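You operate a simulated robot arm through the tools that you are given. There is no shell and no other tool. Be economical: measure what you need, move in short steps, check, and stop when the job is done.

The job below is to be done with a simulated robot arm. You get a single attempt, and the scene is never put back.

## Task
Seat the green disc, grease its top and stand the stem on it.
Fine: in the valve body; use the orange pad and the grease tin, and put the pad back. Set down upright: orange pad. A coat counts when it lies all over at full strength: go over it till it gets no stronger.

Only the result counts: the job must be done as asked and must still hold three seconds after the hand-in. Knocking over, shifting, dropping, spilling or breaking anything else fails it.

## Robot
A 7-joint arm with a two-finger parallel gripper, fixed in place. Base frame: the origin is at the foot of the arm, x ahead of it, y to its left, z up; the work surface is at about z = 0. Readings come in m, degrees, newtons and seconds.
With the tool pointing down near the work surface it reaches from about 0.24 to 0.62 m from the base axis. Its first joint turns from -66.0 to 66.0 degrees. Payload 2.6 kg.
Tool frame: the origin (TCP) lies between the finger pads and is the grasp point; the fingertips stand 0.03 m ahead of it; z points along the fingers, y is the line along which they close. The gripper opens to 0.094 m. The fingers are 0.028 m wide and 0.01 m thick; the gripper's body (0.05 by 0.096 m) begins 0.055 m behind the TCP.
Orientation is that of the tool frame in the base frame, as a unit quaternion [x, y, z, w]. With the fingers straight down and closing along the base's y, the tool's x points along the base's -x, its y along +y and its z along -z.

## Interface
- The arm moves only by the tool servo_tool. Its argument "moves" is a list of rows, each an object of numbers (a shift or turn left out is 0, a gripper value left out holds the last): "tx", "ty", "tz": the shift along the tool's x, y, z in mm; "wx", "wy", "wz": the turn, a rotation vector about the tool's x, y, z in degrees; "jaw": the finger opening in mm, from 0 to 94. In form: [{"tx": .., "ty": .., "tz": .., "wx": .., "wy": .., "wz": .., "jaw": ..}, ...]. A call has 1 to 10 rows; each row shifts and turns the commanded pose from where the row before left it, along the tool's axes as they then stand. A row lasts 0.2 s, in which the tool goes at most 0.05 m and 8.6 degrees; a call with a longer step from one row to the next is refused whole, and so is a gripper value outside its range. A pose out of reach is approached as far as the arm can. The call stops where the force on the tool passes 70 N (or 10 N more than at its start, if that is more) or the arm is blocked; 0.2 s more then pass. The fingers move at their own pace (about 0.072 m/s each) and stop on an object; they squeeze with about 32 N. The grip force told is the motor's: it shows also when the fingers shut on nothing. Time passes only in rows, and 0.2 s behind the last, so rows that do not move let the fingers close. It gives the time, the measured TCP pose, the force on the tool (base axes), the opening and the grip force at its end, in the units of the frame above (readings bear some noise), with the torque about the TCP (base axes, N m) and any sound that the robot's microphone picked up, and new pictures: "show" is both (left out), scene, wrist or none.
- Cameras (640 x 400 px; columns grow to the right, rows downward): "scene" is fixed at [0.0228, 0.4424, 0.5625]; the picture's right is [-0.86, -0.51, 0.00], its down [-0.30, 0.51, -0.81] and it looks along [0.41, -0.69, -0.59] (base axes); focal length 320 px, centre (320, 200). "wrist" rides on the gripper at [0.076, 0.014, -0.103] in the tool frame; the picture's right is [-0.18, 0.98, 0.00], its down [-0.75, -0.14, -0.64] and it looks along [-0.63, -0.12, 0.77] (tool axes); focal length 243 px, centre (320, 200). There is no depth. A picture from a camera that has moved, and an enlarged one, comes with that camera's place and axes in the base frame and with its lens. The place of the scene camera against the robot may be out by one fixed shift of up to 0.025 m in any direction.
- inspect(camera, box): a new picture of the part [left, top, right, bottom] of that camera's present view, enlarged. It takes no simulated time.
- finish_job(): hands the job in; it is judged then, once.

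Go step by step. Nothing tells you positions but the pictures and the camera data: compare them with the known pose of the tool, close in by small moves and look again before you grip or let go. The budget is 120 turns and 200 pictures, counting those below and the enlarged ones. Unless the task says otherwise, let go and move clear before handing in, and close with one line.

The tools are called by a JSON object that holds its "op" and its "data". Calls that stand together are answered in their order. servo_tool: Moves the arm, as the interface text tells. Its arguments: {"type":"object","properties":{"moves":{"type":"array"},"show":{"type":"string","enum":["both","scene","wrist","none"]}},"required":["moves"]} The other tools are called the same way: inspect (camera, box) takes an enlarged picture of a part of a camera's view; finish_job () hands the job in.

At the start:

```text
clock: 0.0
eef_pos: [0.357, -0.1532, 0.2532]
tool_rot: [0.0, 1.0, 0.0, 0.0]
force: [0.5, 0.4, 0.3]
ft_torque: [-0.02, 0.01, 0.01]
gripper_width: 0.0941
grip_force: 0.1
```

scene: 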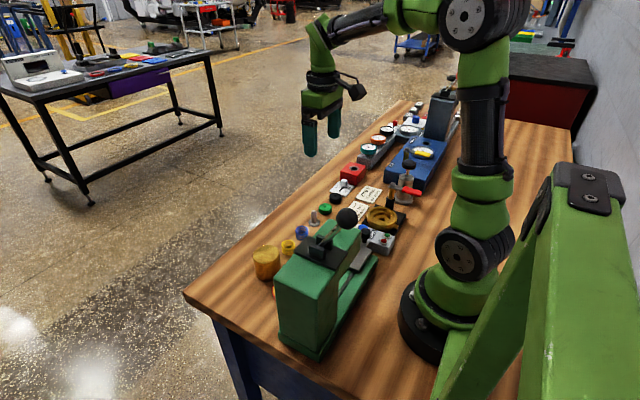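
wrist: 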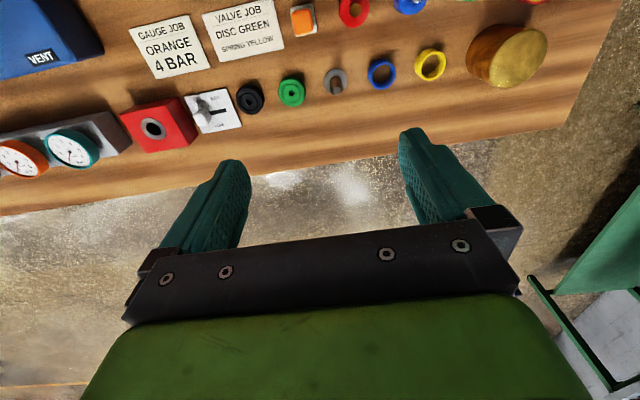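

I see a bench with discs, a stem, a tin, a pad and an arbor press; I'll enlarge the views to identify each.

{"op": "inspect", "data": {"camera": "scene", "box": [240, 150, 440, 300]}}

{"op": "inspect", "data": {"camera": "wrist", "box": [120, 0, 360, 150]}}

{"op": "inspect", "data": {"camera": "wrist", "box": [270, 0, 590, 140]}}

```text
2.67 times, centred on (340, 225) of scene
camera zoom: at [0.0228, 0.4424, 0.5625], right [-0.86, -0.51, 0.0], down [-0.3, 0.51, -0.81], along [0.41, -0.69, -0.59], focal length 853 px, centre (267, 133)
```

zoom: 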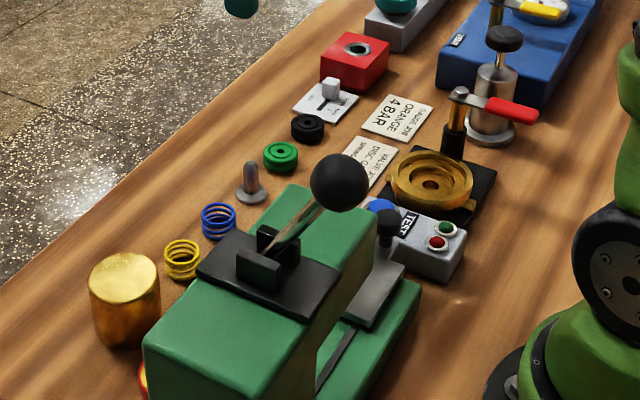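

```text
2.67 times, centred on (240, 75) of wrist
camera zoom: at [0.2801, -0.1402, 0.3558], right [0.18, 0.98, 0.0], down [0.75, -0.14, 0.64], along [0.63, -0.12, -0.77], focal length 647 px, centre (533, 533)
```

zoom: 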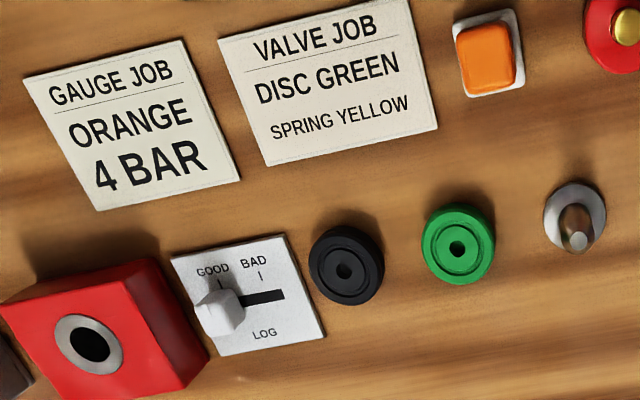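

```text
2.00 times, centred on (430, 70) of wrist
camera zoom: at [0.2801, -0.1402, 0.3558], right [0.18, 0.98, 0.0], down [0.75, -0.14, 0.64], along [0.63, -0.12, -0.77], focal length 485 px, centre (100, 460)
```

zoom: 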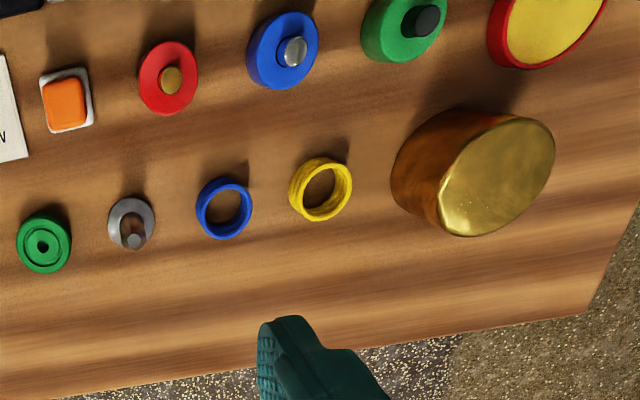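

The green disc is near (0.37, -0.20), the stem near (0.37, -0.14), the orange pad near (0.30, -0.16) and the valve body near (0.21, -0.19). I'll rise and move back for a fuller view.

{"op": "servo_tool", "data": {"moves": [{"tz": -40, "tx": 20}, {"tz": -40, "tx": 20}, {"tz": -40, "tx": 20}, {"tz": -40, "tx": 25}, {"tx": 25}]}}

```text
clock: 1.2
eef_pos: [0.2449, -0.153, 0.4119]
tool_rot: [0.001, 1.0, 0.0, 0.0]
force: [-0.5, 0.2, -0.8]
ft_torque: [-0.04, 0.01, -0.05]
gripper_width: 0.0941
grip_force: 0.1
camera wrist: at [0.17, -0.1396, 0.5138], right [0.18, 0.98, 0.0], down [0.75, -0.14, 0.64], along [0.63, -0.12, -0.77], focal length 243 px, centre (320, 200)
```

scene: 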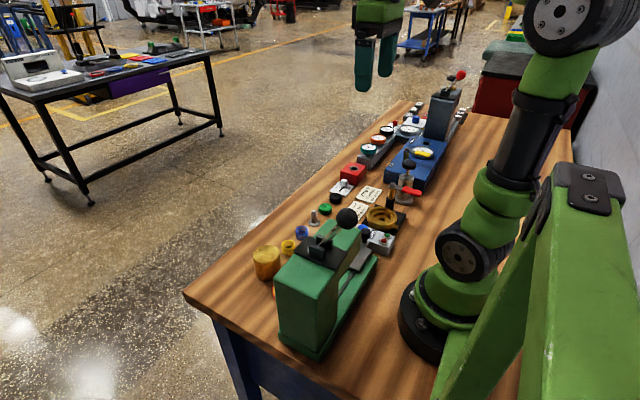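
wrist: 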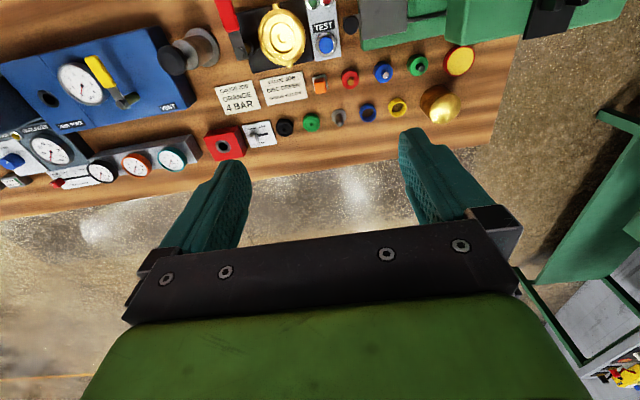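

{"op": "inspect", "data": {"camera": "wrist", "box": [200, 0, 360, 100]}}

{"op": "inspect", "data": {"camera": "wrist", "box": [280, 20, 500, 140]}}

```text
4.00 times, centred on (280, 50) of wrist
camera zoom: at [0.17, -0.1396, 0.5138], right [0.18, 0.98, 0.0], down [0.75, -0.14, 0.64], along [0.63, -0.12, -0.77], focal length 970 px, centre (480, 800)
```

zoom: 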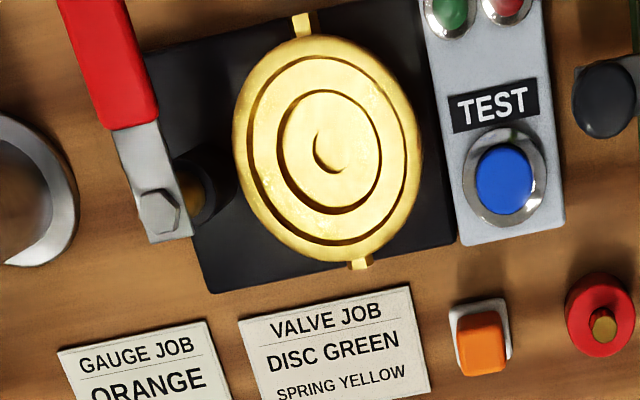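

```text
2.91 times, centred on (390, 80) of wrist
camera zoom: at [0.17, -0.1396, 0.5138], right [0.18, 0.98, 0.0], down [0.75, -0.14, 0.64], along [0.63, -0.12, -0.77], focal length 706 px, centre (116, 549)
```

zoom: 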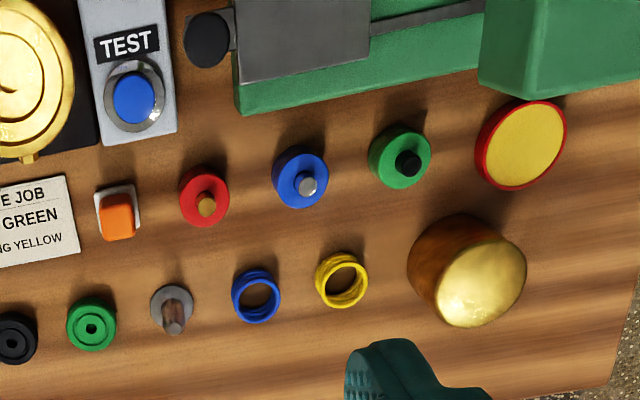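

The valve body is on a black plate near (0.208, -0.209), and the red/yellow tin looks like the grease. Next I'll look closely at the valve body.

{"op": "servo_tool", "data": {"moves": [{"tx": 9, "ty": -13, "tz": 45}, {"tx": 9, "ty": -13, "tz": 45}, {"tx": 9, "ty": -13, "tz": 45}, {"tx": 9, "ty": -13, "tz": 45}, {}]}}

{"op": "inspect", "data": {"camera": "wrist", "box": [200, 40, 440, 190]}}

```text
clock: 2.4
eef_pos: [0.2108, -0.2064, 0.2327]
tool_rot: [0.0, 1.0, 0.0, 0.0]
force: [0.6, 0.3, 0.4]
ft_torque: [-0.01, 0.04, 0.02]
gripper_width: 0.0939
grip_force: 0.0
camera wrist: at [0.1343, -0.1927, 0.3355], right [0.19, 0.98, 0.0], down [0.75, -0.14, 0.64], along [0.63, -0.12, -0.77], focal length 243 px, centre (320, 200)
```

scene: 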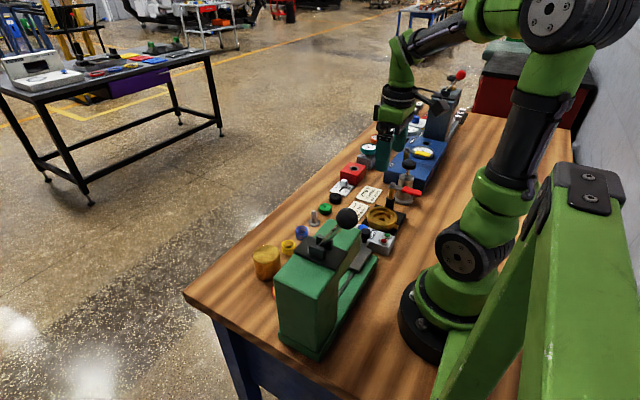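
wrist: 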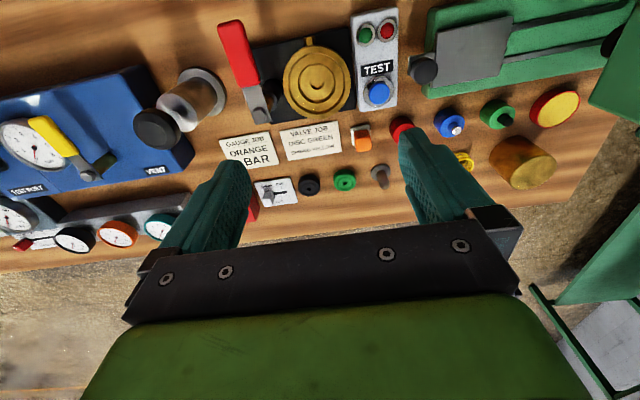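

```text
2.67 times, centred on (320, 115) of wrist
camera zoom: at [0.1343, -0.1927, 0.3355], right [0.19, 0.98, 0.0], down [0.75, -0.14, 0.64], along [0.63, -0.12, -0.77], focal length 647 px, centre (320, 427)
```

zoom: 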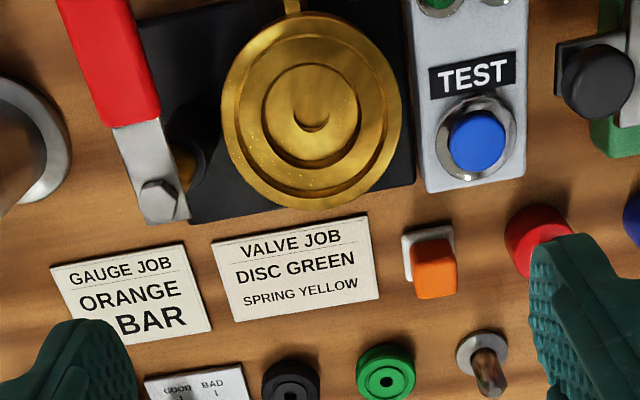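

The valve body is at about (0.207, -0.209), with stepped recesses. I'll go lower for a better look at the seat before deciding how to place the disc.

{"op": "servo_tool", "data": {"moves": [{"tz": 40, "tx": 5}, {"tz": 40, "tx": 5}, {"tz": 10}], "show": "wrist"}}

{"op": "inspect", "data": {"camera": "wrist", "box": [200, 10, 440, 160]}}

{"op": "inspect", "data": {"camera": "scene", "box": [330, 170, 430, 250]}}

```text
clock: 3.2
eef_pos: [0.2009, -0.2063, 0.1421]
tool_rot: [-0.001, 1.0, 0.0, -0.001]
force: [0.1, 0.2, 0.1]
ft_torque: [0.0, 0.0, 0.02]
gripper_width: 0.0943
grip_force: 0.0
camera wrist: at [0.1245, -0.1934, 0.2444], right [0.18, 0.98, 0.0], down [0.75, -0.14, 0.64], along [0.63, -0.12, -0.77], focal length 243 px, centre (320, 200)
```

wrist: 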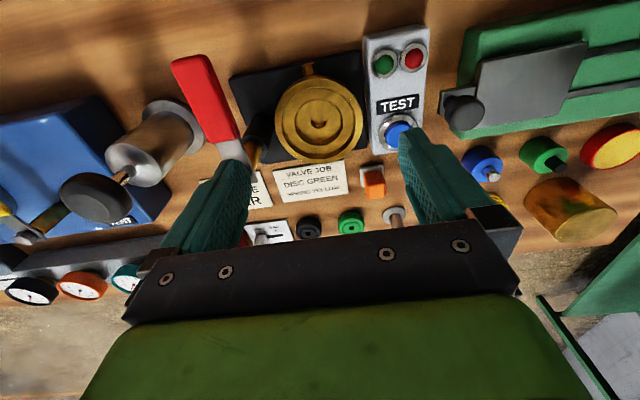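

```text
2.67 times, centred on (320, 85) of wrist
camera zoom: at [0.1245, -0.1934, 0.2444], right [0.18, 0.98, 0.0], down [0.75, -0.14, 0.64], along [0.63, -0.12, -0.77], focal length 647 px, centre (320, 507)
```

zoom: 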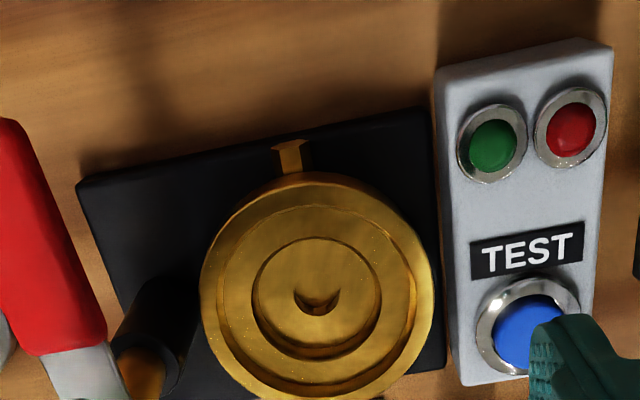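

```text
5.00 times, centred on (380, 210) of scene
camera zoom: at [0.0228, 0.4424, 0.5625], right [-0.86, -0.51, 0.0], down [-0.3, 0.51, -0.81], along [0.41, -0.69, -0.59], focal length 1600 px, centre (20, 150)
```

zoom: 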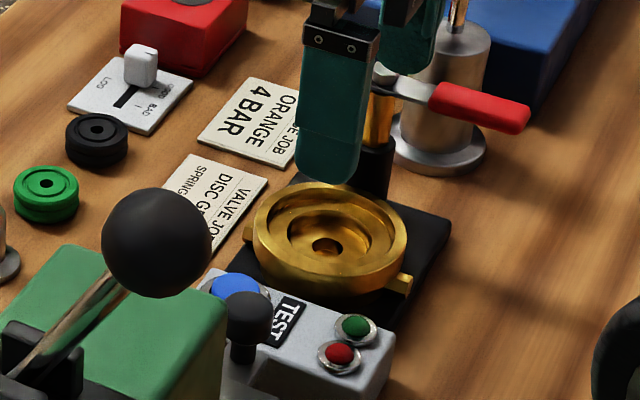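

The valve seat is a stepped bore with an inner recess about 40 mm wide. Next I'll look closely at the green disc.

{"op": "servo_tool", "data": {"moves": [{"tz": -45}, {"tx": -45}, {"tx": -45}, {"tx": -45, "ty": 10}, {"tx": -25, "tz": 40}, {"tz": 30}], "show": "wrist"}}

{"op": "inspect", "data": {"camera": "wrist", "box": [200, 20, 440, 170]}}

```text
clock: 4.6
eef_pos: [0.3621, -0.1934, 0.119]
tool_rot: [0.001, 1.0, 0.0, 0.001]
force: [-0.3, 0.3, 0.1]
ft_torque: [-0.01, 0.01, 0.0]
gripper_width: 0.094
grip_force: 0.1
camera wrist: at [0.2868, -0.18, 0.2204], right [0.19, 0.98, 0.0], down [0.75, -0.14, 0.64], along [0.63, -0.12, -0.77], focal length 243 px, centre (320, 200)
```

wrist: 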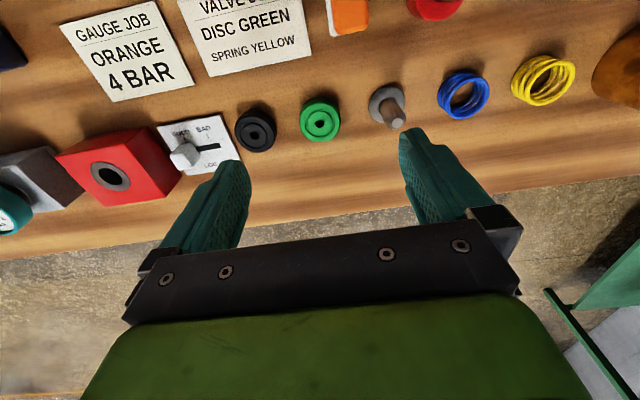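

```text
2.67 times, centred on (320, 95) of wrist
camera zoom: at [0.2868, -0.18, 0.2204], right [0.19, 0.98, 0.0], down [0.75, -0.14, 0.64], along [0.63, -0.12, -0.77], focal length 647 px, centre (320, 480)
```

zoom: 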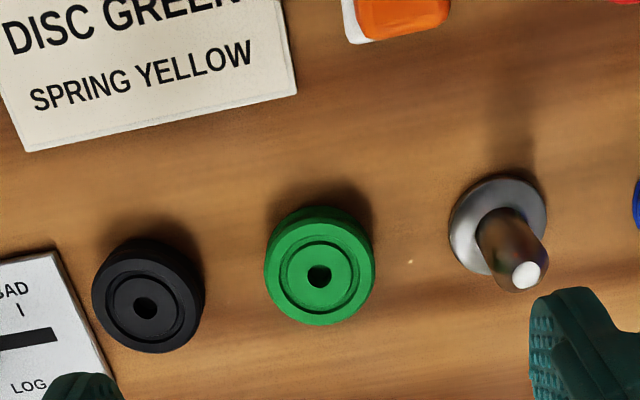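

The disc sits at about (0.3696, -0.196), 36 mm wide, with the row spaced 59 mm along y. I'll turn the gripper 90° so its fingers close along x, which keeps it clear of neighbours here and at the valve.

{"op": "servo_tool", "data": {"moves": [{"wz": 8.5, "tz": -5}, {"wz": 8.5}, {"wz": 8.5}, {"wz": 8.5}, {"wz": 8.5}, {"wz": 8.5}, {"wz": 8.5}, {"wz": 8.5}, {"wz": 8.5}, {"wz": 8.5}], "show": "none"}}

{"op": "servo_tool", "data": {"moves": [{"wz": 5}, {}], "show": "both"}}

```text
clock: 6.8
eef_pos: [0.359, -0.1955, 0.1246]
tool_rot: [0.677, 0.736, -0.001, 0.0]
force: [0.0, -0.2, -0.1]
ft_torque: [0.02, -0.02, -0.02]
gripper_width: 0.0942
grip_force: 0.0
```

```text
clock: 7.4
eef_pos: [0.3588, -0.195, 0.1233]
tool_rot: [0.708, 0.707, 0.0, 0.0]
force: [-0.2, 0.2, 0.8]
ft_torque: [0.01, 0.03, -0.01]
gripper_width: 0.0942
grip_force: 0.1
camera wrist: at [0.3745, -0.1198, 0.2256], right [0.98, -0.19, 0.0], down [-0.14, -0.75, 0.64], along [-0.12, -0.63, -0.77], focal length 243 px, centre (320, 200)
```

scene: 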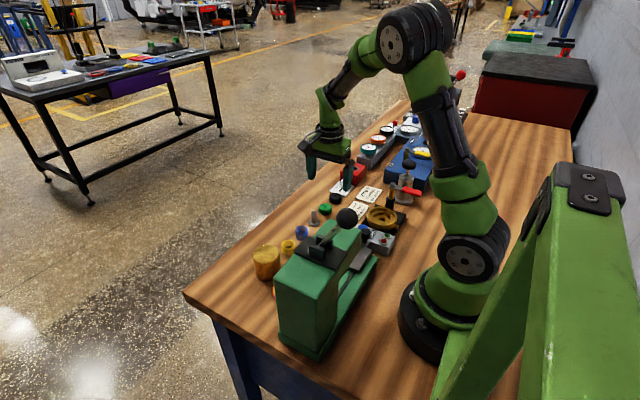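
wrist: 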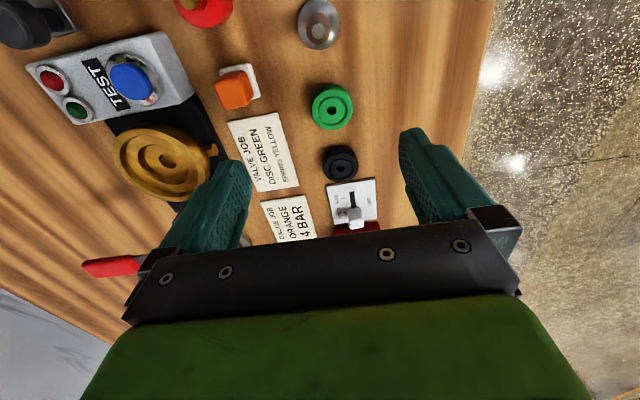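

Fingers now close along x. I'll move over the disc at (0.370, -0.195), descend partway and check alignment.

{"op": "servo_tool", "data": {"moves": [{"ty": 11, "tz": 30, "jaw": 60}, {"tz": 25}, {}], "show": "wrist"}}

{"op": "inspect", "data": {"camera": "wrist", "box": [200, 50, 440, 200]}}

{"op": "inspect", "data": {"camera": "scene", "box": [290, 160, 390, 230]}}

```text
clock: 8.2
eef_pos: [0.3705, -0.197, 0.0682]
tool_rot: [0.707, 0.707, 0.0, 0.0]
force: [0.3, 0.4, -0.1]
ft_torque: [-0.01, 0.03, 0.01]
gripper_width: 0.06
grip_force: 0.0
camera wrist: at [0.3853, -0.1207, 0.17], right [0.98, -0.18, 0.0], down [-0.14, -0.75, 0.64], along [-0.12, -0.63, -0.77], focal length 243 px, centre (320, 200)
```

wrist: 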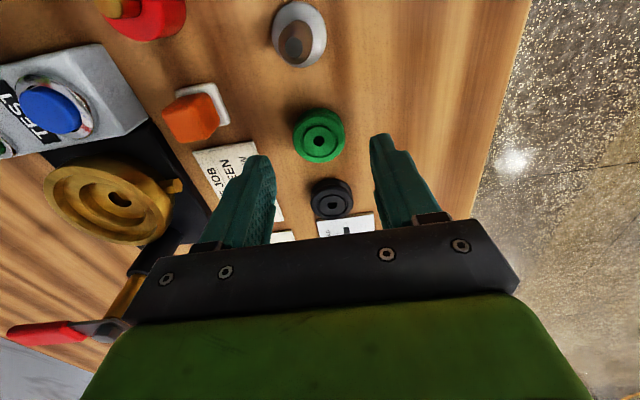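

```text
2.67 times, centred on (320, 125) of wrist
camera zoom: at [0.3853, -0.1207, 0.17], right [0.98, -0.18, 0.0], down [-0.14, -0.75, 0.64], along [-0.12, -0.63, -0.77], focal length 647 px, centre (320, 400)
```

zoom: 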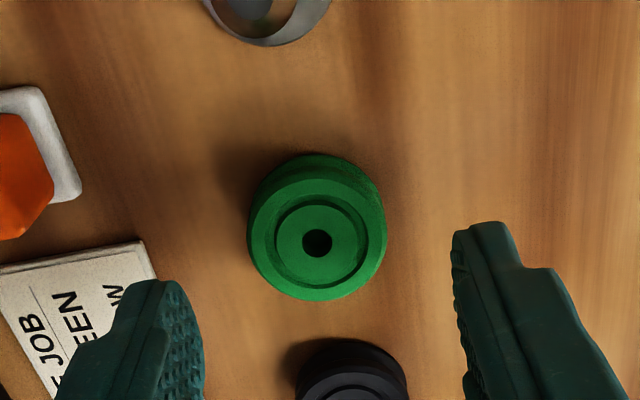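

```text
5.71 times, centred on (340, 195) of scene
camera zoom: at [0.0228, 0.4424, 0.5625], right [-0.86, -0.51, 0.0], down [-0.3, 0.51, -0.81], along [0.41, -0.69, -0.59], focal length 1828 px, centre (206, 229)
```

zoom: 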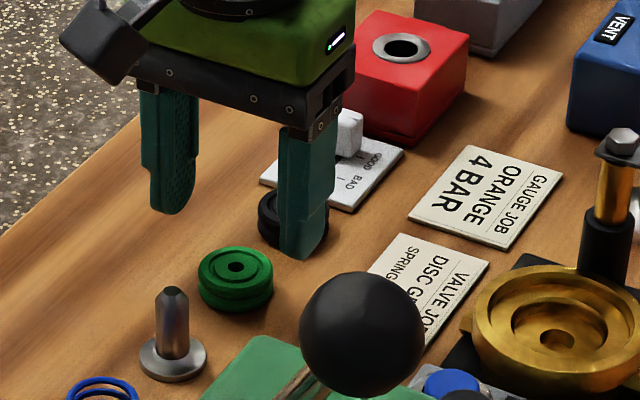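

The disc centre reads (0.370, -0.196), right under the tool. I'll lower so the tips overlap the top half of the disc, then close.

{"op": "servo_tool", "data": {"moves": [{"tz": 16, "tx": 0.7}, {"tz": 15}, {}, {"jaw": 30}, {"jaw": 30}, {"jaw": 30}], "show": "both"}}

{"op": "inspect", "data": {"camera": "wrist", "box": [200, 50, 440, 200]}}

{"op": "inspect", "data": {"camera": "scene", "box": [290, 170, 370, 226]}}

```text
clock: 9.6
eef_pos: [0.3691, -0.1951, 0.0383]
tool_rot: [0.707, 0.707, 0.0, 0.0]
force: [0.7, 0.2, -0.3]
ft_torque: [0.0, 0.01, -0.02]
gripper_width: 0.0348
grip_force: 32.0
camera wrist: at [0.3846, -0.1191, 0.1399], right [0.98, -0.18, 0.0], down [-0.14, -0.75, 0.64], along [-0.12, -0.63, -0.77], focal length 243 px, centre (320, 200)
```

scene: 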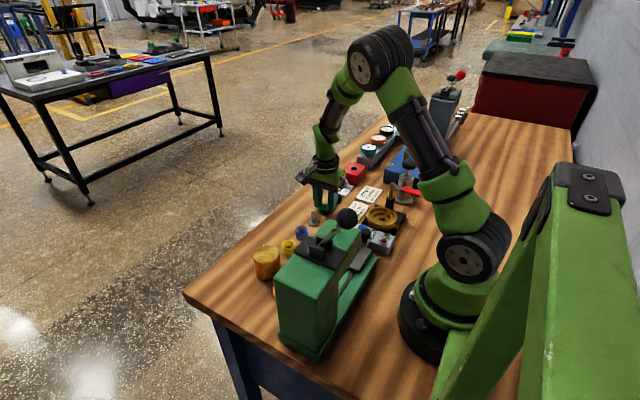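
wrist: 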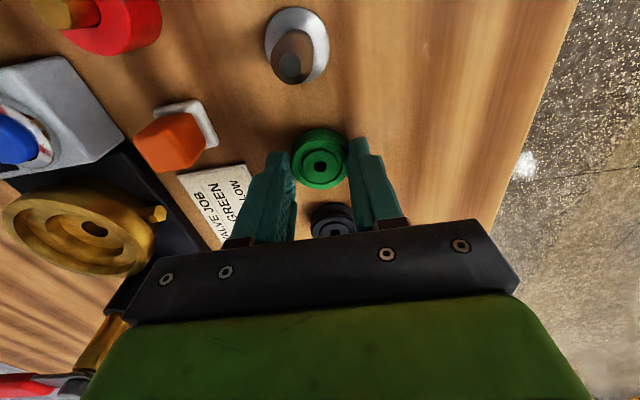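

```text
2.67 times, centred on (320, 125) of wrist
camera zoom: at [0.3846, -0.1191, 0.1399], right [0.98, -0.18, 0.0], down [-0.14, -0.75, 0.64], along [-0.12, -0.63, -0.77], focal length 647 px, centre (320, 400)
```

zoom: 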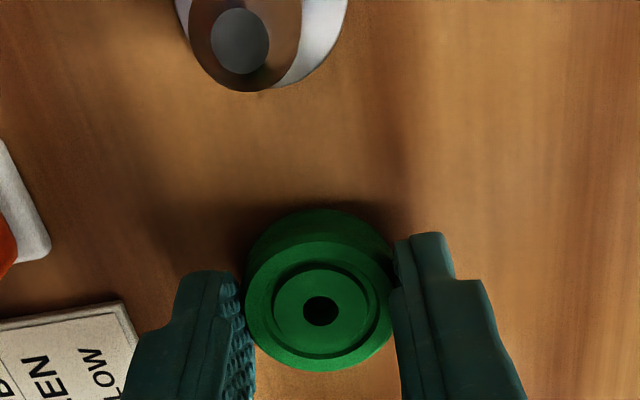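

```text
7.14 times, centred on (330, 198) of scene
camera zoom: at [0.0228, 0.4424, 0.5625], right [-0.86, -0.51, 0.0], down [-0.3, 0.51, -0.81], along [0.41, -0.69, -0.59], focal length 2285 px, centre (249, 214)
```

zoom: 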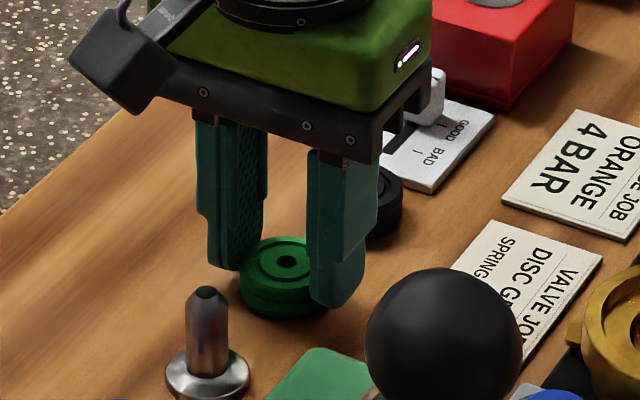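

The disc is gripped (34.8 mm). I'll lift it and carry it above the valve body.

{"op": "servo_tool", "data": {"moves": [{"tz": -40}, {"tz": -40}, {"tz": -10, "ty": -40}, {"ty": -40, "tx": -5}, {"ty": -40, "tx": -5}, {"ty": -42, "tx": -4}, {}], "show": "both"}}

{"op": "inspect", "data": {"camera": "wrist", "box": [200, 20, 440, 200]}}

{"op": "inspect", "data": {"camera": "scene", "box": [340, 150, 440, 230]}}

```text
clock: 11.2
eef_pos: [0.21, -0.2073, 0.1269]
tool_rot: [0.707, 0.708, 0.0, 0.001]
force: [0.5, 0.5, 0.3]
ft_torque: [0.0, 0.01, 0.02]
gripper_width: 0.0345
grip_force: 31.9
camera wrist: at [0.2249, -0.1317, 0.2297], right [0.98, -0.18, 0.0], down [-0.14, -0.75, 0.64], along [-0.12, -0.63, -0.77], focal length 243 px, centre (320, 200)
```

scene: 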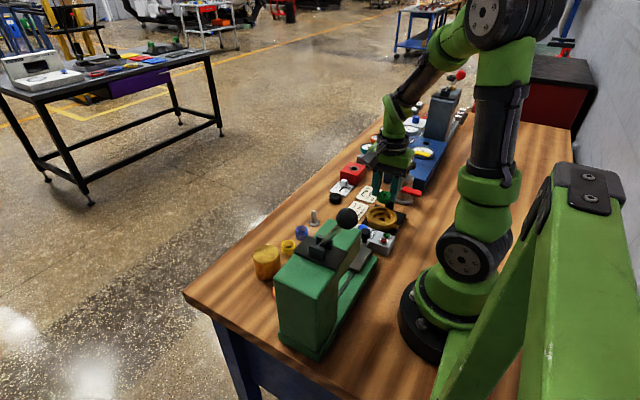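
wrist: 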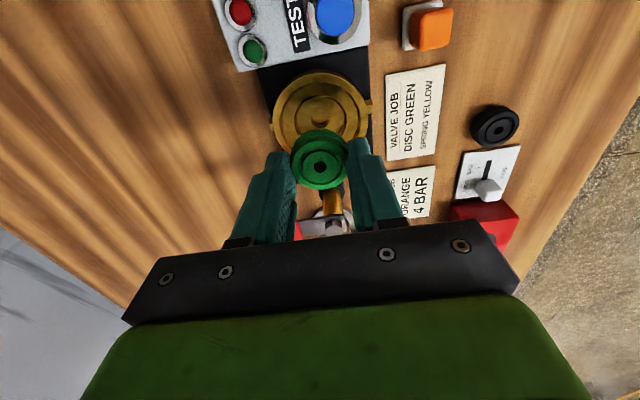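

```text
2.22 times, centred on (320, 110) of wrist
camera zoom: at [0.2249, -0.1317, 0.2297], right [0.98, -0.18, 0.0], down [-0.14, -0.75, 0.64], along [-0.12, -0.63, -0.77], focal length 539 px, centre (320, 400)
```

zoom: 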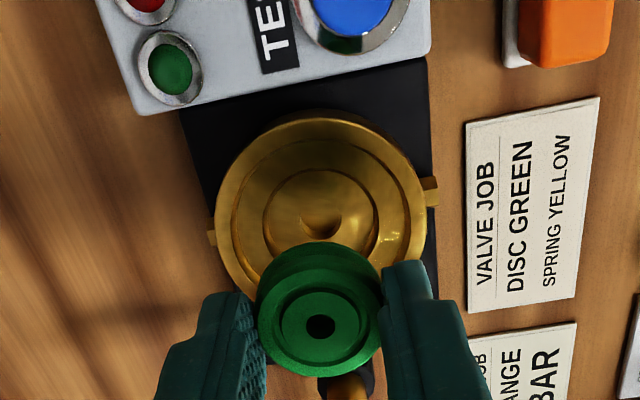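

```text
5.00 times, centred on (390, 190) of scene
camera zoom: at [0.0228, 0.4424, 0.5625], right [-0.86, -0.51, 0.0], down [-0.3, 0.51, -0.81], along [0.41, -0.69, -0.59], focal length 1600 px, centre (-30, 250)
```

zoom: 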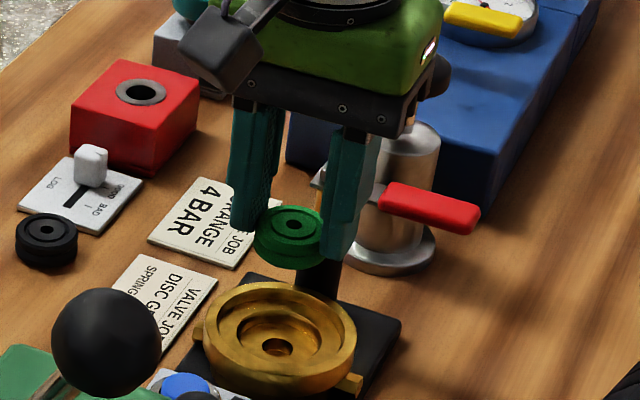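

The disc is nearly over the valve, which I put at (0.209, -0.2105). I'll lower until the disc is just above the rim and compare the circles.

{"op": "servo_tool", "data": {"moves": [{"tz": 20, "tx": -2}, {"tz": 22, "ty": -0.5}, {}], "show": "none"}}

{"op": "inspect", "data": {"camera": "wrist", "box": [240, 60, 400, 200]}}

{"op": "inspect", "data": {"camera": "scene", "box": [350, 180, 420, 236]}}

```text
clock: 12.0
eef_pos: [0.209, -0.2087, 0.087]
tool_rot: [0.707, 0.707, 0.0, 0.0]
force: [-0.4, -0.3, 0.2]
ft_torque: [0.03, -0.01, 0.03]
gripper_width: 0.0346
grip_force: 32.3
```

```text
2.86 times, centred on (320, 130) of wrist
camera zoom: at [0.2234, -0.1337, 0.1877], right [0.98, -0.18, 0.0], down [-0.14, -0.75, 0.64], along [-0.12, -0.63, -0.77], focal length 693 px, centre (320, 400)
```

zoom: 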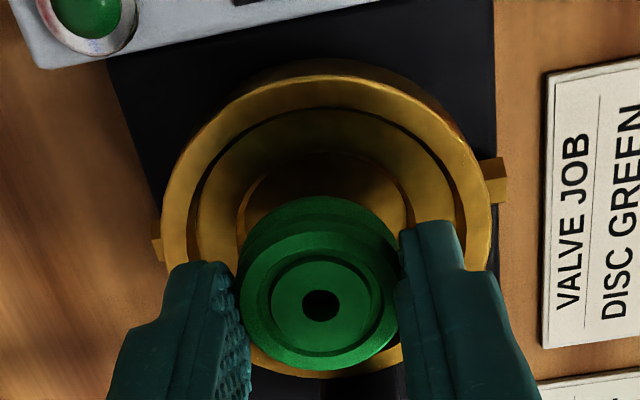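

```text
7.14 times, centred on (385, 208) of scene
camera zoom: at [0.0228, 0.4424, 0.5625], right [-0.86, -0.51, 0.0], down [-0.3, 0.51, -0.81], along [0.41, -0.69, -0.59], focal length 2285 px, centre (-144, 143)
```

zoom: 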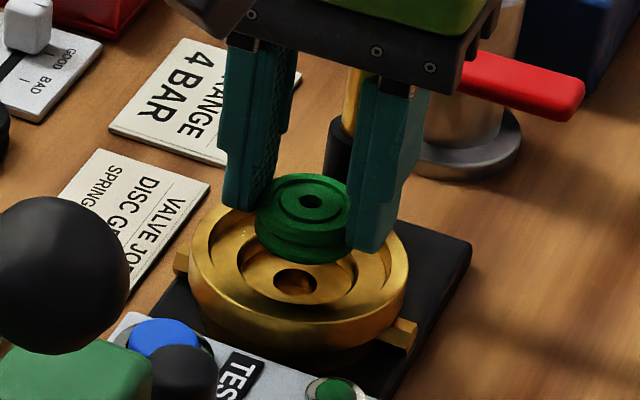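

Valve centre refines to about (0.210, -0.2105). I'll shift slightly and lower to rim level, then look again.

{"op": "servo_tool", "data": {"moves": [{"tz": 8, "tx": -1.3, "ty": 1.2}, {"tz": 5}, {}], "show": "none"}}

{"op": "inspect", "data": {"camera": "wrist", "box": [240, 60, 400, 200]}}

{"op": "inspect", "data": {"camera": "scene", "box": [360, 190, 410, 230]}}

```text
clock: 12.8
eef_pos: [0.2082, -0.211, 0.0717]
tool_rot: [0.707, 0.707, 0.0, 0.0]
force: [-0.3, 0.4, -1.7]
ft_torque: [0.0, -0.02, -0.01]
gripper_width: 0.0349
grip_force: 32.2
```

```text
2.86 times, centred on (320, 130) of wrist
camera zoom: at [0.2235, -0.1362, 0.1741], right [0.98, -0.18, 0.0], down [-0.14, -0.75, 0.64], along [-0.12, -0.63, -0.77], focal length 693 px, centre (320, 400)
```

zoom: 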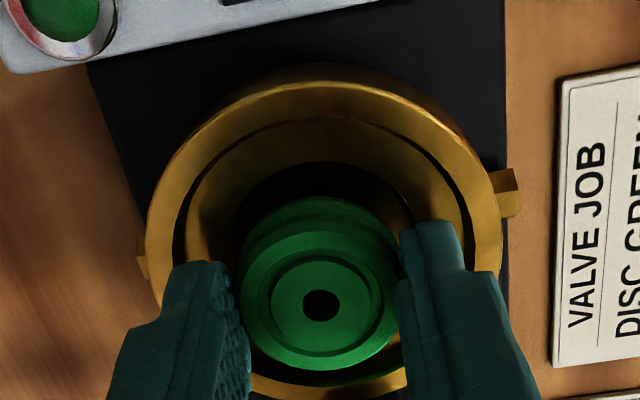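

```text
10.00 times, centred on (385, 210) of scene
camera zoom: at [0.0228, 0.4424, 0.5625], right [-0.86, -0.51, 0.0], down [-0.3, 0.51, -0.81], along [0.41, -0.69, -0.59], focal length 3199 px, centre (-330, 100)
```

zoom: 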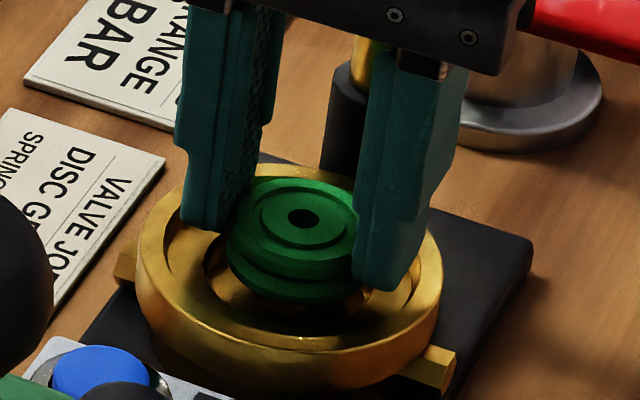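

Both cameras show the disc about 1.5 mm short in x and 1 mm off in y. I'll correct and lower in small steps toward the seat.

{"op": "servo_tool", "data": {"moves": [{"tx": 1.2, "ty": 1.5}, {"tz": 2}, {"tz": 2}, {}], "show": "none"}}

{"op": "inspect", "data": {"camera": "wrist", "box": [240, 60, 400, 200]}}

{"op": "inspect", "data": {"camera": "scene", "box": [360, 190, 410, 230]}}

```text
clock: 13.8
eef_pos: [0.2111, -0.2098, 0.0686]
tool_rot: [0.707, 0.707, 0.0, 0.0]
force: [-1.3, -0.3, 0.2]
ft_torque: [-0.01, 0.0, -0.01]
gripper_width: 0.0346
grip_force: 32.5
```

```text
2.86 times, centred on (320, 130) of wrist
camera zoom: at [0.2259, -0.1347, 0.17], right [0.98, -0.18, 0.0], down [-0.14, -0.75, 0.64], along [-0.12, -0.63, -0.77], focal length 693 px, centre (320, 400)
```

zoom: 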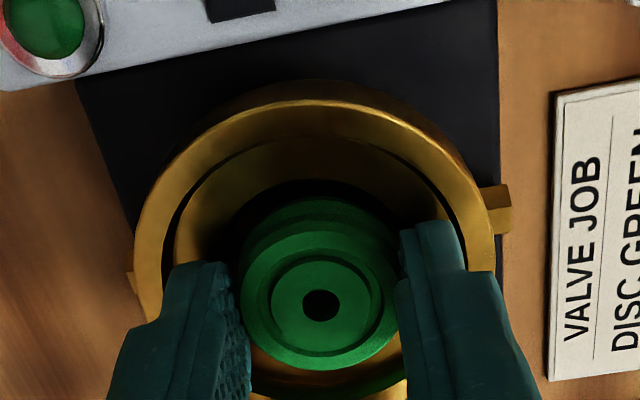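

```text
10.00 times, centred on (385, 210) of scene
camera zoom: at [0.0228, 0.4424, 0.5625], right [-0.86, -0.51, 0.0], down [-0.3, 0.51, -0.81], along [0.41, -0.69, -0.59], focal length 3199 px, centre (-330, 100)
```

zoom: 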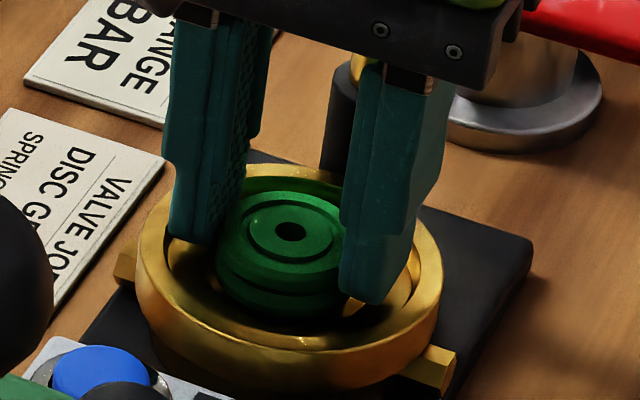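

Alignment now agrees in both views to within 1 mm. I'll lower in 1.5 mm steps while watching the force.

{"op": "servo_tool", "data": {"moves": [{"ty": -0.5, "tz": 1.5}, {"tz": 1.5}, {"tz": 1.5}, {}], "show": "none"}}

{"op": "inspect", "data": {"camera": "scene", "box": [360, 190, 410, 230]}}

```text
clock: 14.8
eef_pos: [0.2108, -0.2128, 0.0642]
tool_rot: [0.707, 0.707, 0.0, 0.0]
force: [-0.3, 0.0, 0.0]
ft_torque: [0.0, 0.0, 0.0]
gripper_width: 0.0346
grip_force: 32.1
```

```text
10.00 times, centred on (385, 210) of scene
camera zoom: at [0.0228, 0.4424, 0.5625], right [-0.86, -0.51, 0.0], down [-0.3, 0.51, -0.81], along [0.41, -0.69, -0.59], focal length 3199 px, centre (-330, 100)
```

zoom: 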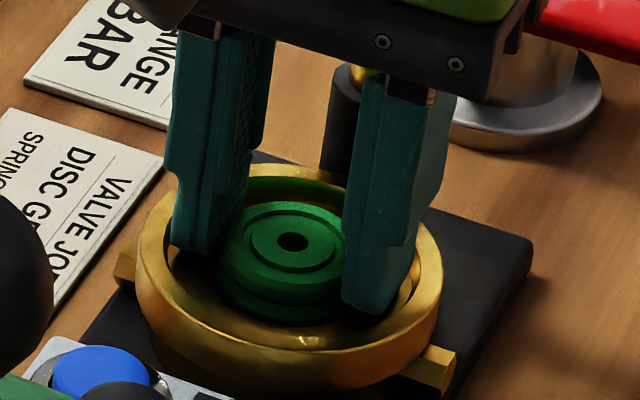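

No contact yet; disc bottom is near z 0.026. Continuing down in small steps.

{"op": "servo_tool", "data": {"moves": [{"tz": 1.5}, {"tz": 1.5}, {}], "show": "none"}}

{"op": "inspect", "data": {"camera": "scene", "box": [360, 190, 410, 230]}}

{"op": "inspect", "data": {"camera": "wrist", "box": [240, 60, 400, 200]}}

```text
clock: 15.4
eef_pos: [0.2096, -0.211, 0.0641]
tool_rot: [0.707, 0.707, 0.002, 0.001]
force: [-3.5, 1.9, 9.2]
ft_torque: [0.13, 0.4, 0.1]
gripper_width: 0.0347
grip_force: 31.9
stopped in row 2: the force on the tool passed its limit at 82 N (the readings are from after the stop); the commanded pose is now the measured one
```

```text
10.00 times, centred on (385, 210) of scene
camera zoom: at [0.0228, 0.4424, 0.5624], right [-0.86, -0.51, 0.0], down [-0.3, 0.51, -0.81], along [0.41, -0.69, -0.59], focal length 3199 px, centre (-330, 100)
```

zoom: 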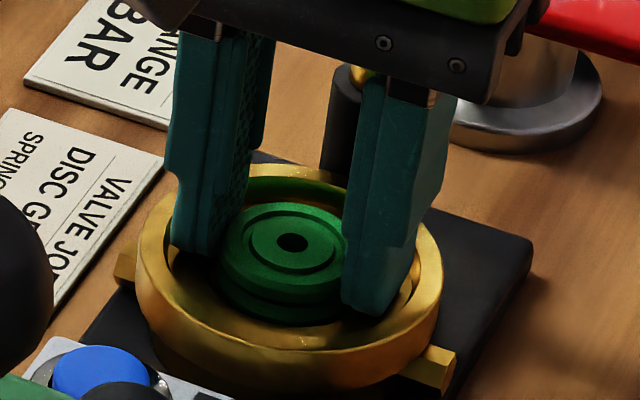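

```text
2.86 times, centred on (320, 130) of wrist
camera zoom: at [0.2248, -0.1358, 0.1662], right [0.98, -0.18, 0.0], down [-0.14, -0.75, 0.64], along [-0.12, -0.63, -0.77], focal length 693 px, centre (320, 400)
```

zoom: 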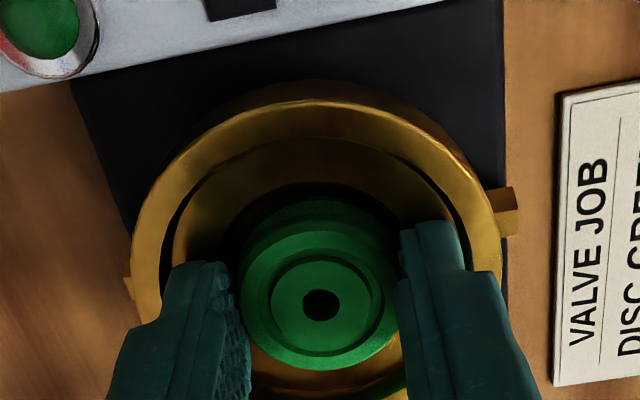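

Contact came at TCP z 0.064 with the disc concentric over the seat recess. I'll relieve the load, open just a little and look.

{"op": "servo_tool", "data": {"moves": [{"tz": -0.5}, {"jaw": 38.5}, {}], "show": "none"}}

{"op": "inspect", "data": {"camera": "scene", "box": [360, 190, 410, 230]}}

{"op": "inspect", "data": {"camera": "wrist", "box": [240, 60, 400, 200]}}

```text
clock: 16.2
eef_pos: [0.21, -0.2101, 0.0638]
tool_rot: [0.707, 0.707, 0.001, -0.001]
force: [-6.2, -1.6, -1.8]
ft_torque: [-0.05, 0.17, -0.11]
gripper_width: 0.0361
grip_force: 0.0
```

```text
10.00 times, centred on (385, 210) of scene
camera zoom: at [0.0228, 0.4424, 0.5625], right [-0.86, -0.51, 0.0], down [-0.3, 0.51, -0.81], along [0.41, -0.69, -0.59], focal length 3199 px, centre (-330, 100)
```

zoom: 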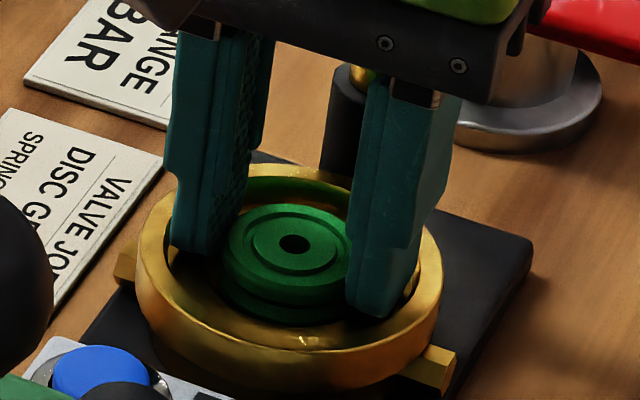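

```text
2.86 times, centred on (320, 130) of wrist
camera zoom: at [0.2245, -0.1358, 0.1662], right [0.98, -0.19, 0.0], down [-0.14, -0.75, 0.64], along [-0.12, -0.63, -0.77], focal length 693 px, centre (320, 400)
```

zoom: 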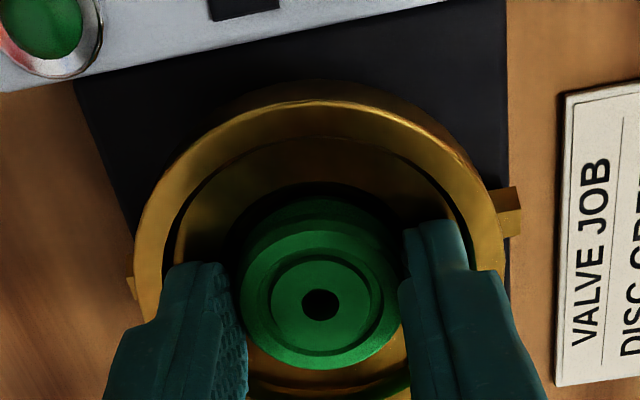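

Fingers have let go (36 mm) with light side contact on the bore. I'll lift straight up gently.

{"op": "servo_tool", "data": {"moves": [{"tz": -3, "ty": -0.4}, {"tz": -8}, {"tz": -20}, {"tz": -30}, {}], "show": "none"}}

{"op": "inspect", "data": {"camera": "scene", "box": [360, 190, 410, 230]}}

{"op": "inspect", "data": {"camera": "wrist", "box": [240, 30, 400, 170]}}

```text
clock: 17.4
eef_pos: [0.2097, -0.2109, 0.1244]
tool_rot: [0.708, 0.706, 0.002, 0.0]
force: [0.8, 0.2, -0.3]
ft_torque: [-0.01, 0.01, 0.03]
gripper_width: 0.0384
grip_force: 0.1
```

```text
10.00 times, centred on (385, 210) of scene
camera zoom: at [0.0228, 0.4424, 0.5625], right [-0.86, -0.51, 0.0], down [-0.3, 0.51, -0.81], along [0.41, -0.69, -0.59], focal length 3199 px, centre (-330, 100)
```

zoom: 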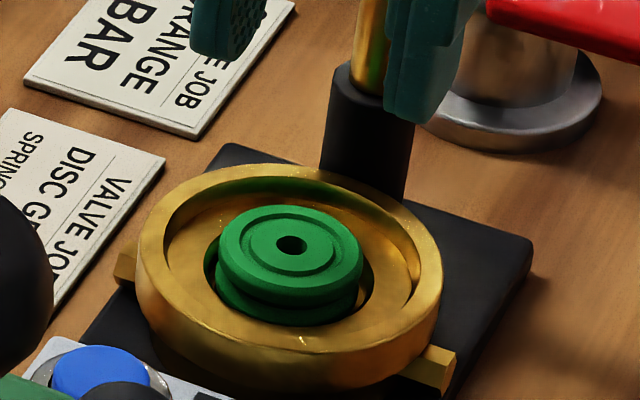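

```text
2.86 times, centred on (320, 100) of wrist
camera zoom: at [0.224, -0.1359, 0.228], right [0.98, -0.18, 0.0], down [-0.14, -0.75, 0.64], along [-0.12, -0.63, -0.77], focal length 693 px, centre (320, 486)
```

zoom: 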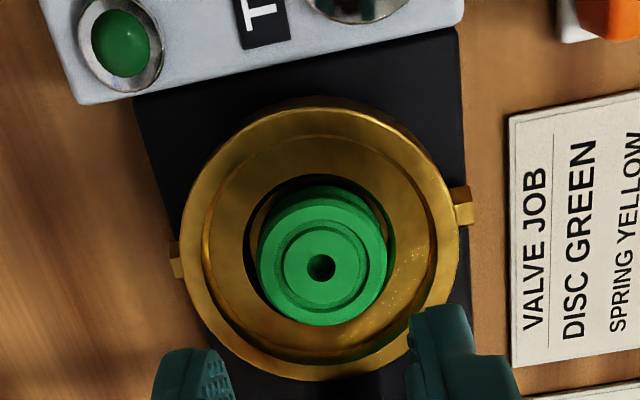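

The disc is seated in the recess. Next I'll look closely at the orange pad near (0.297, -0.164).

{"op": "servo_tool", "data": {"moves": [{"tz": -15, "ty": 20}, {"ty": 40, "tx": 15}, {"ty": 27, "tx": 15, "jaw": 70}, {"tx": 17}, {}], "show": "wrist"}}

{"op": "inspect", "data": {"camera": "wrist", "box": [240, 40, 400, 140]}}

```text
clock: 18.6
eef_pos: [0.2961, -0.1631, 0.1401]
tool_rot: [0.707, 0.707, 0.002, 0.0]
force: [0.5, -0.3, -0.7]
ft_torque: [0.0, 0.0, 0.03]
gripper_width: 0.0699
grip_force: 0.1
camera wrist: at [0.3113, -0.0892, 0.2419], right [0.98, -0.18, 0.0], down [-0.14, -0.75, 0.64], along [-0.12, -0.63, -0.77], focal length 243 px, centre (320, 200)
```

wrist: 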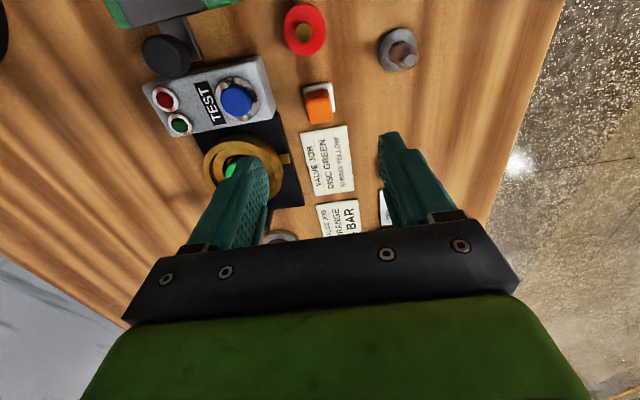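

```text
4.00 times, centred on (320, 90) of wrist
camera zoom: at [0.3113, -0.0892, 0.2419], right [0.98, -0.18, 0.0], down [-0.14, -0.75, 0.64], along [-0.12, -0.63, -0.77], focal length 970 px, centre (320, 640)
```

zoom: 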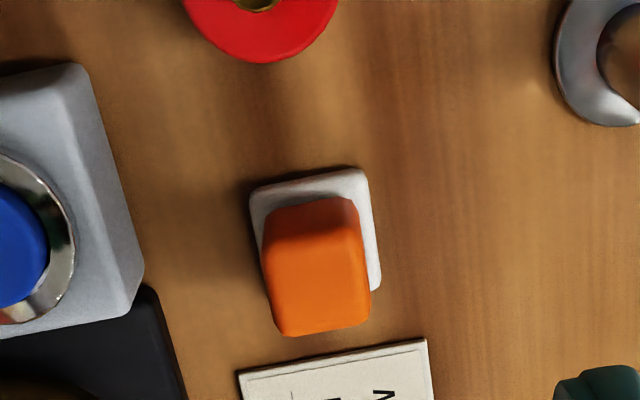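

The pad is an orange block on a white base, axis-aligned at about (0.2965, -0.162), roughly 35 mm tall. I'll lower around the orange block and look before gripping.

{"op": "servo_tool", "data": {"moves": [{"tz": 35, "tx": 1, "ty": 0.4, "jaw": 50}, {"tz": 30}, {}], "show": "none"}}

{"op": "inspect", "data": {"camera": "wrist", "box": [240, 60, 400, 200]}}

```text
clock: 19.4
eef_pos: [0.2958, -0.1627, 0.0748]
tool_rot: [0.707, 0.707, 0.001, 0.001]
force: [0.1, 0.3, 0.9]
ft_torque: [-0.01, 0.01, 0.03]
gripper_width: 0.05
grip_force: 0.0
```

```text
2.86 times, centred on (320, 130) of wrist
camera zoom: at [0.3101, -0.0877, 0.1774], right [0.98, -0.18, 0.0], down [-0.14, -0.75, 0.64], along [-0.12, -0.63, -0.77], focal length 693 px, centre (320, 400)
```

zoom: 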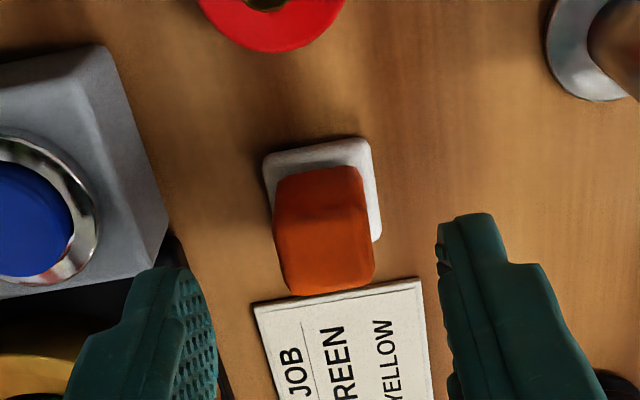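

The pad's block centre is (0.297, -0.161). The test box edge is near x 0.259, so I'll narrow the jaw to 36 mm before descending.

{"op": "servo_tool", "data": {"moves": [{"tx": 1.2, "ty": 1.2, "jaw": 36}, {}, {"tz": 15}, {"tz": 15}, {}], "show": "none"}}

{"op": "inspect", "data": {"camera": "wrist", "box": [240, 60, 400, 200]}}

```text
clock: 20.6
eef_pos: [0.2979, -0.1622, 0.0472]
tool_rot: [0.707, 0.707, 0.002, 0.0]
force: [-0.2, 0.0, 0.2]
ft_torque: [0.0, -0.02, -0.01]
gripper_width: 0.036
grip_force: 0.0
```

```text
2.86 times, centred on (320, 130) of wrist
camera zoom: at [0.3122, -0.0871, 0.148], right [0.98, -0.18, 0.0], down [-0.14, -0.75, 0.64], along [-0.12, -0.63, -0.77], focal length 693 px, centre (320, 400)
```

zoom: 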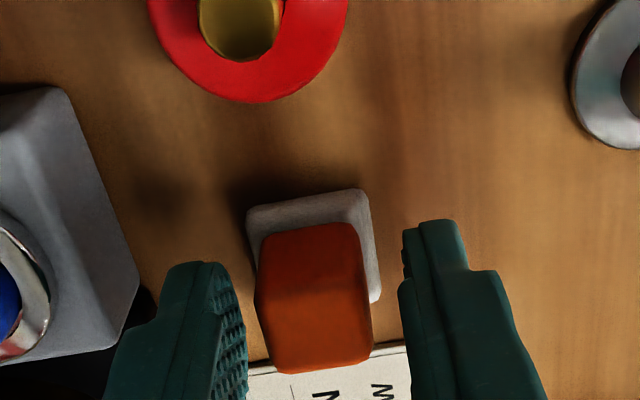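

Fingers straddle the orange block. Closing now and noting this pose for putting it back.

{"op": "servo_tool", "data": {"moves": [{"ty": -0.7, "tz": 1}, {"jaw": 15}, {"jaw": 15}, {"jaw": 15}, {}], "show": "none"}}

{"op": "inspect", "data": {"camera": "wrist", "box": [240, 60, 400, 200]}}

```text
clock: 21.8
eef_pos: [0.2981, -0.162, 0.0448]
tool_rot: [0.708, 0.706, 0.002, 0.001]
force: [0.4, -0.1, 2.2]
ft_torque: [-0.02, -0.01, 0.0]
gripper_width: 0.0204
grip_force: 31.6
```

```text
2.86 times, centred on (320, 130) of wrist
camera zoom: at [0.312, -0.0873, 0.1472], right [0.98, -0.18, 0.0], down [-0.14, -0.75, 0.64], along [-0.12, -0.63, -0.77], focal length 693 px, centre (320, 400)
```

zoom: 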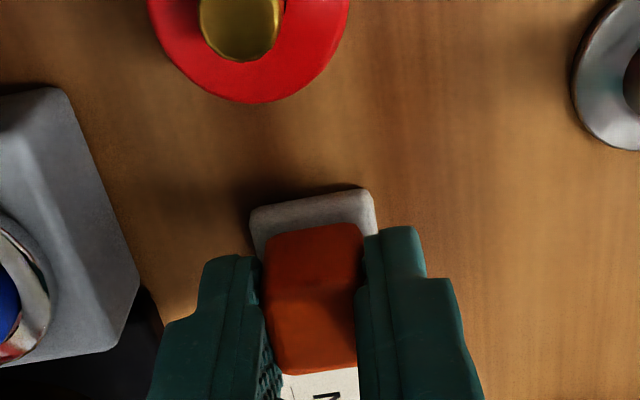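

Pad gripped at 20.4 mm wide. I'll lift it and move high toward the tin to check how close the press column is.

{"op": "servo_tool", "data": {"moves": [{"tz": -45}, {"tz": -45}, {"tz": -45}, {"tz": -45}, {"tz": -10, "tx": 40}, {"tx": 40}, {"tx": 40, "ty": 10}, {"ty": 10}, {}], "show": "both"}}

```text
clock: 23.8
eef_pos: [0.3161, -0.0429, 0.2347]
tool_rot: [0.708, 0.706, 0.002, 0.0]
force: [1.5, -0.3, -1.0]
ft_torque: [-0.01, 0.01, -0.03]
gripper_width: 0.0204
grip_force: 32.0
camera wrist: at [0.3312, 0.033, 0.3366], right [0.98, -0.19, 0.0], down [-0.14, -0.75, 0.64], along [-0.12, -0.63, -0.77], focal length 243 px, centre (320, 200)
```

scene: 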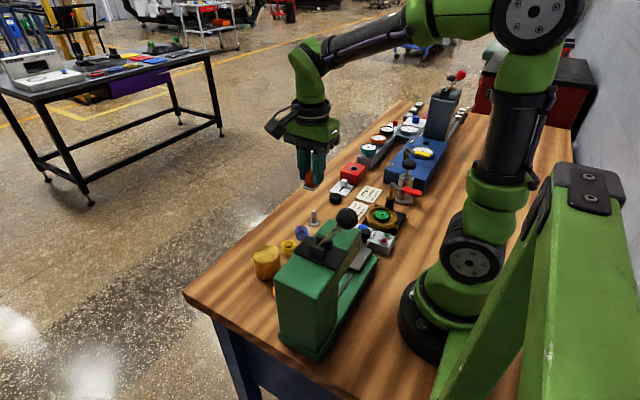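
wrist: 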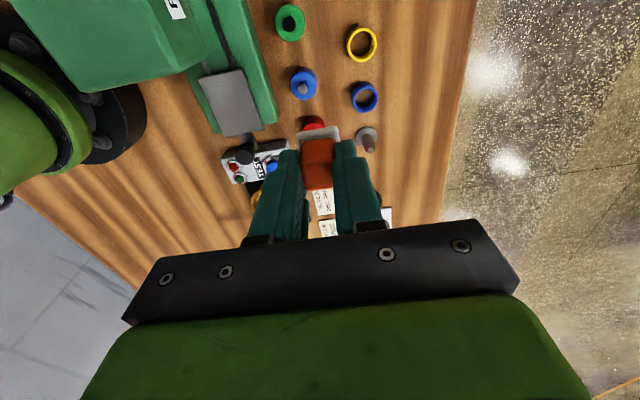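

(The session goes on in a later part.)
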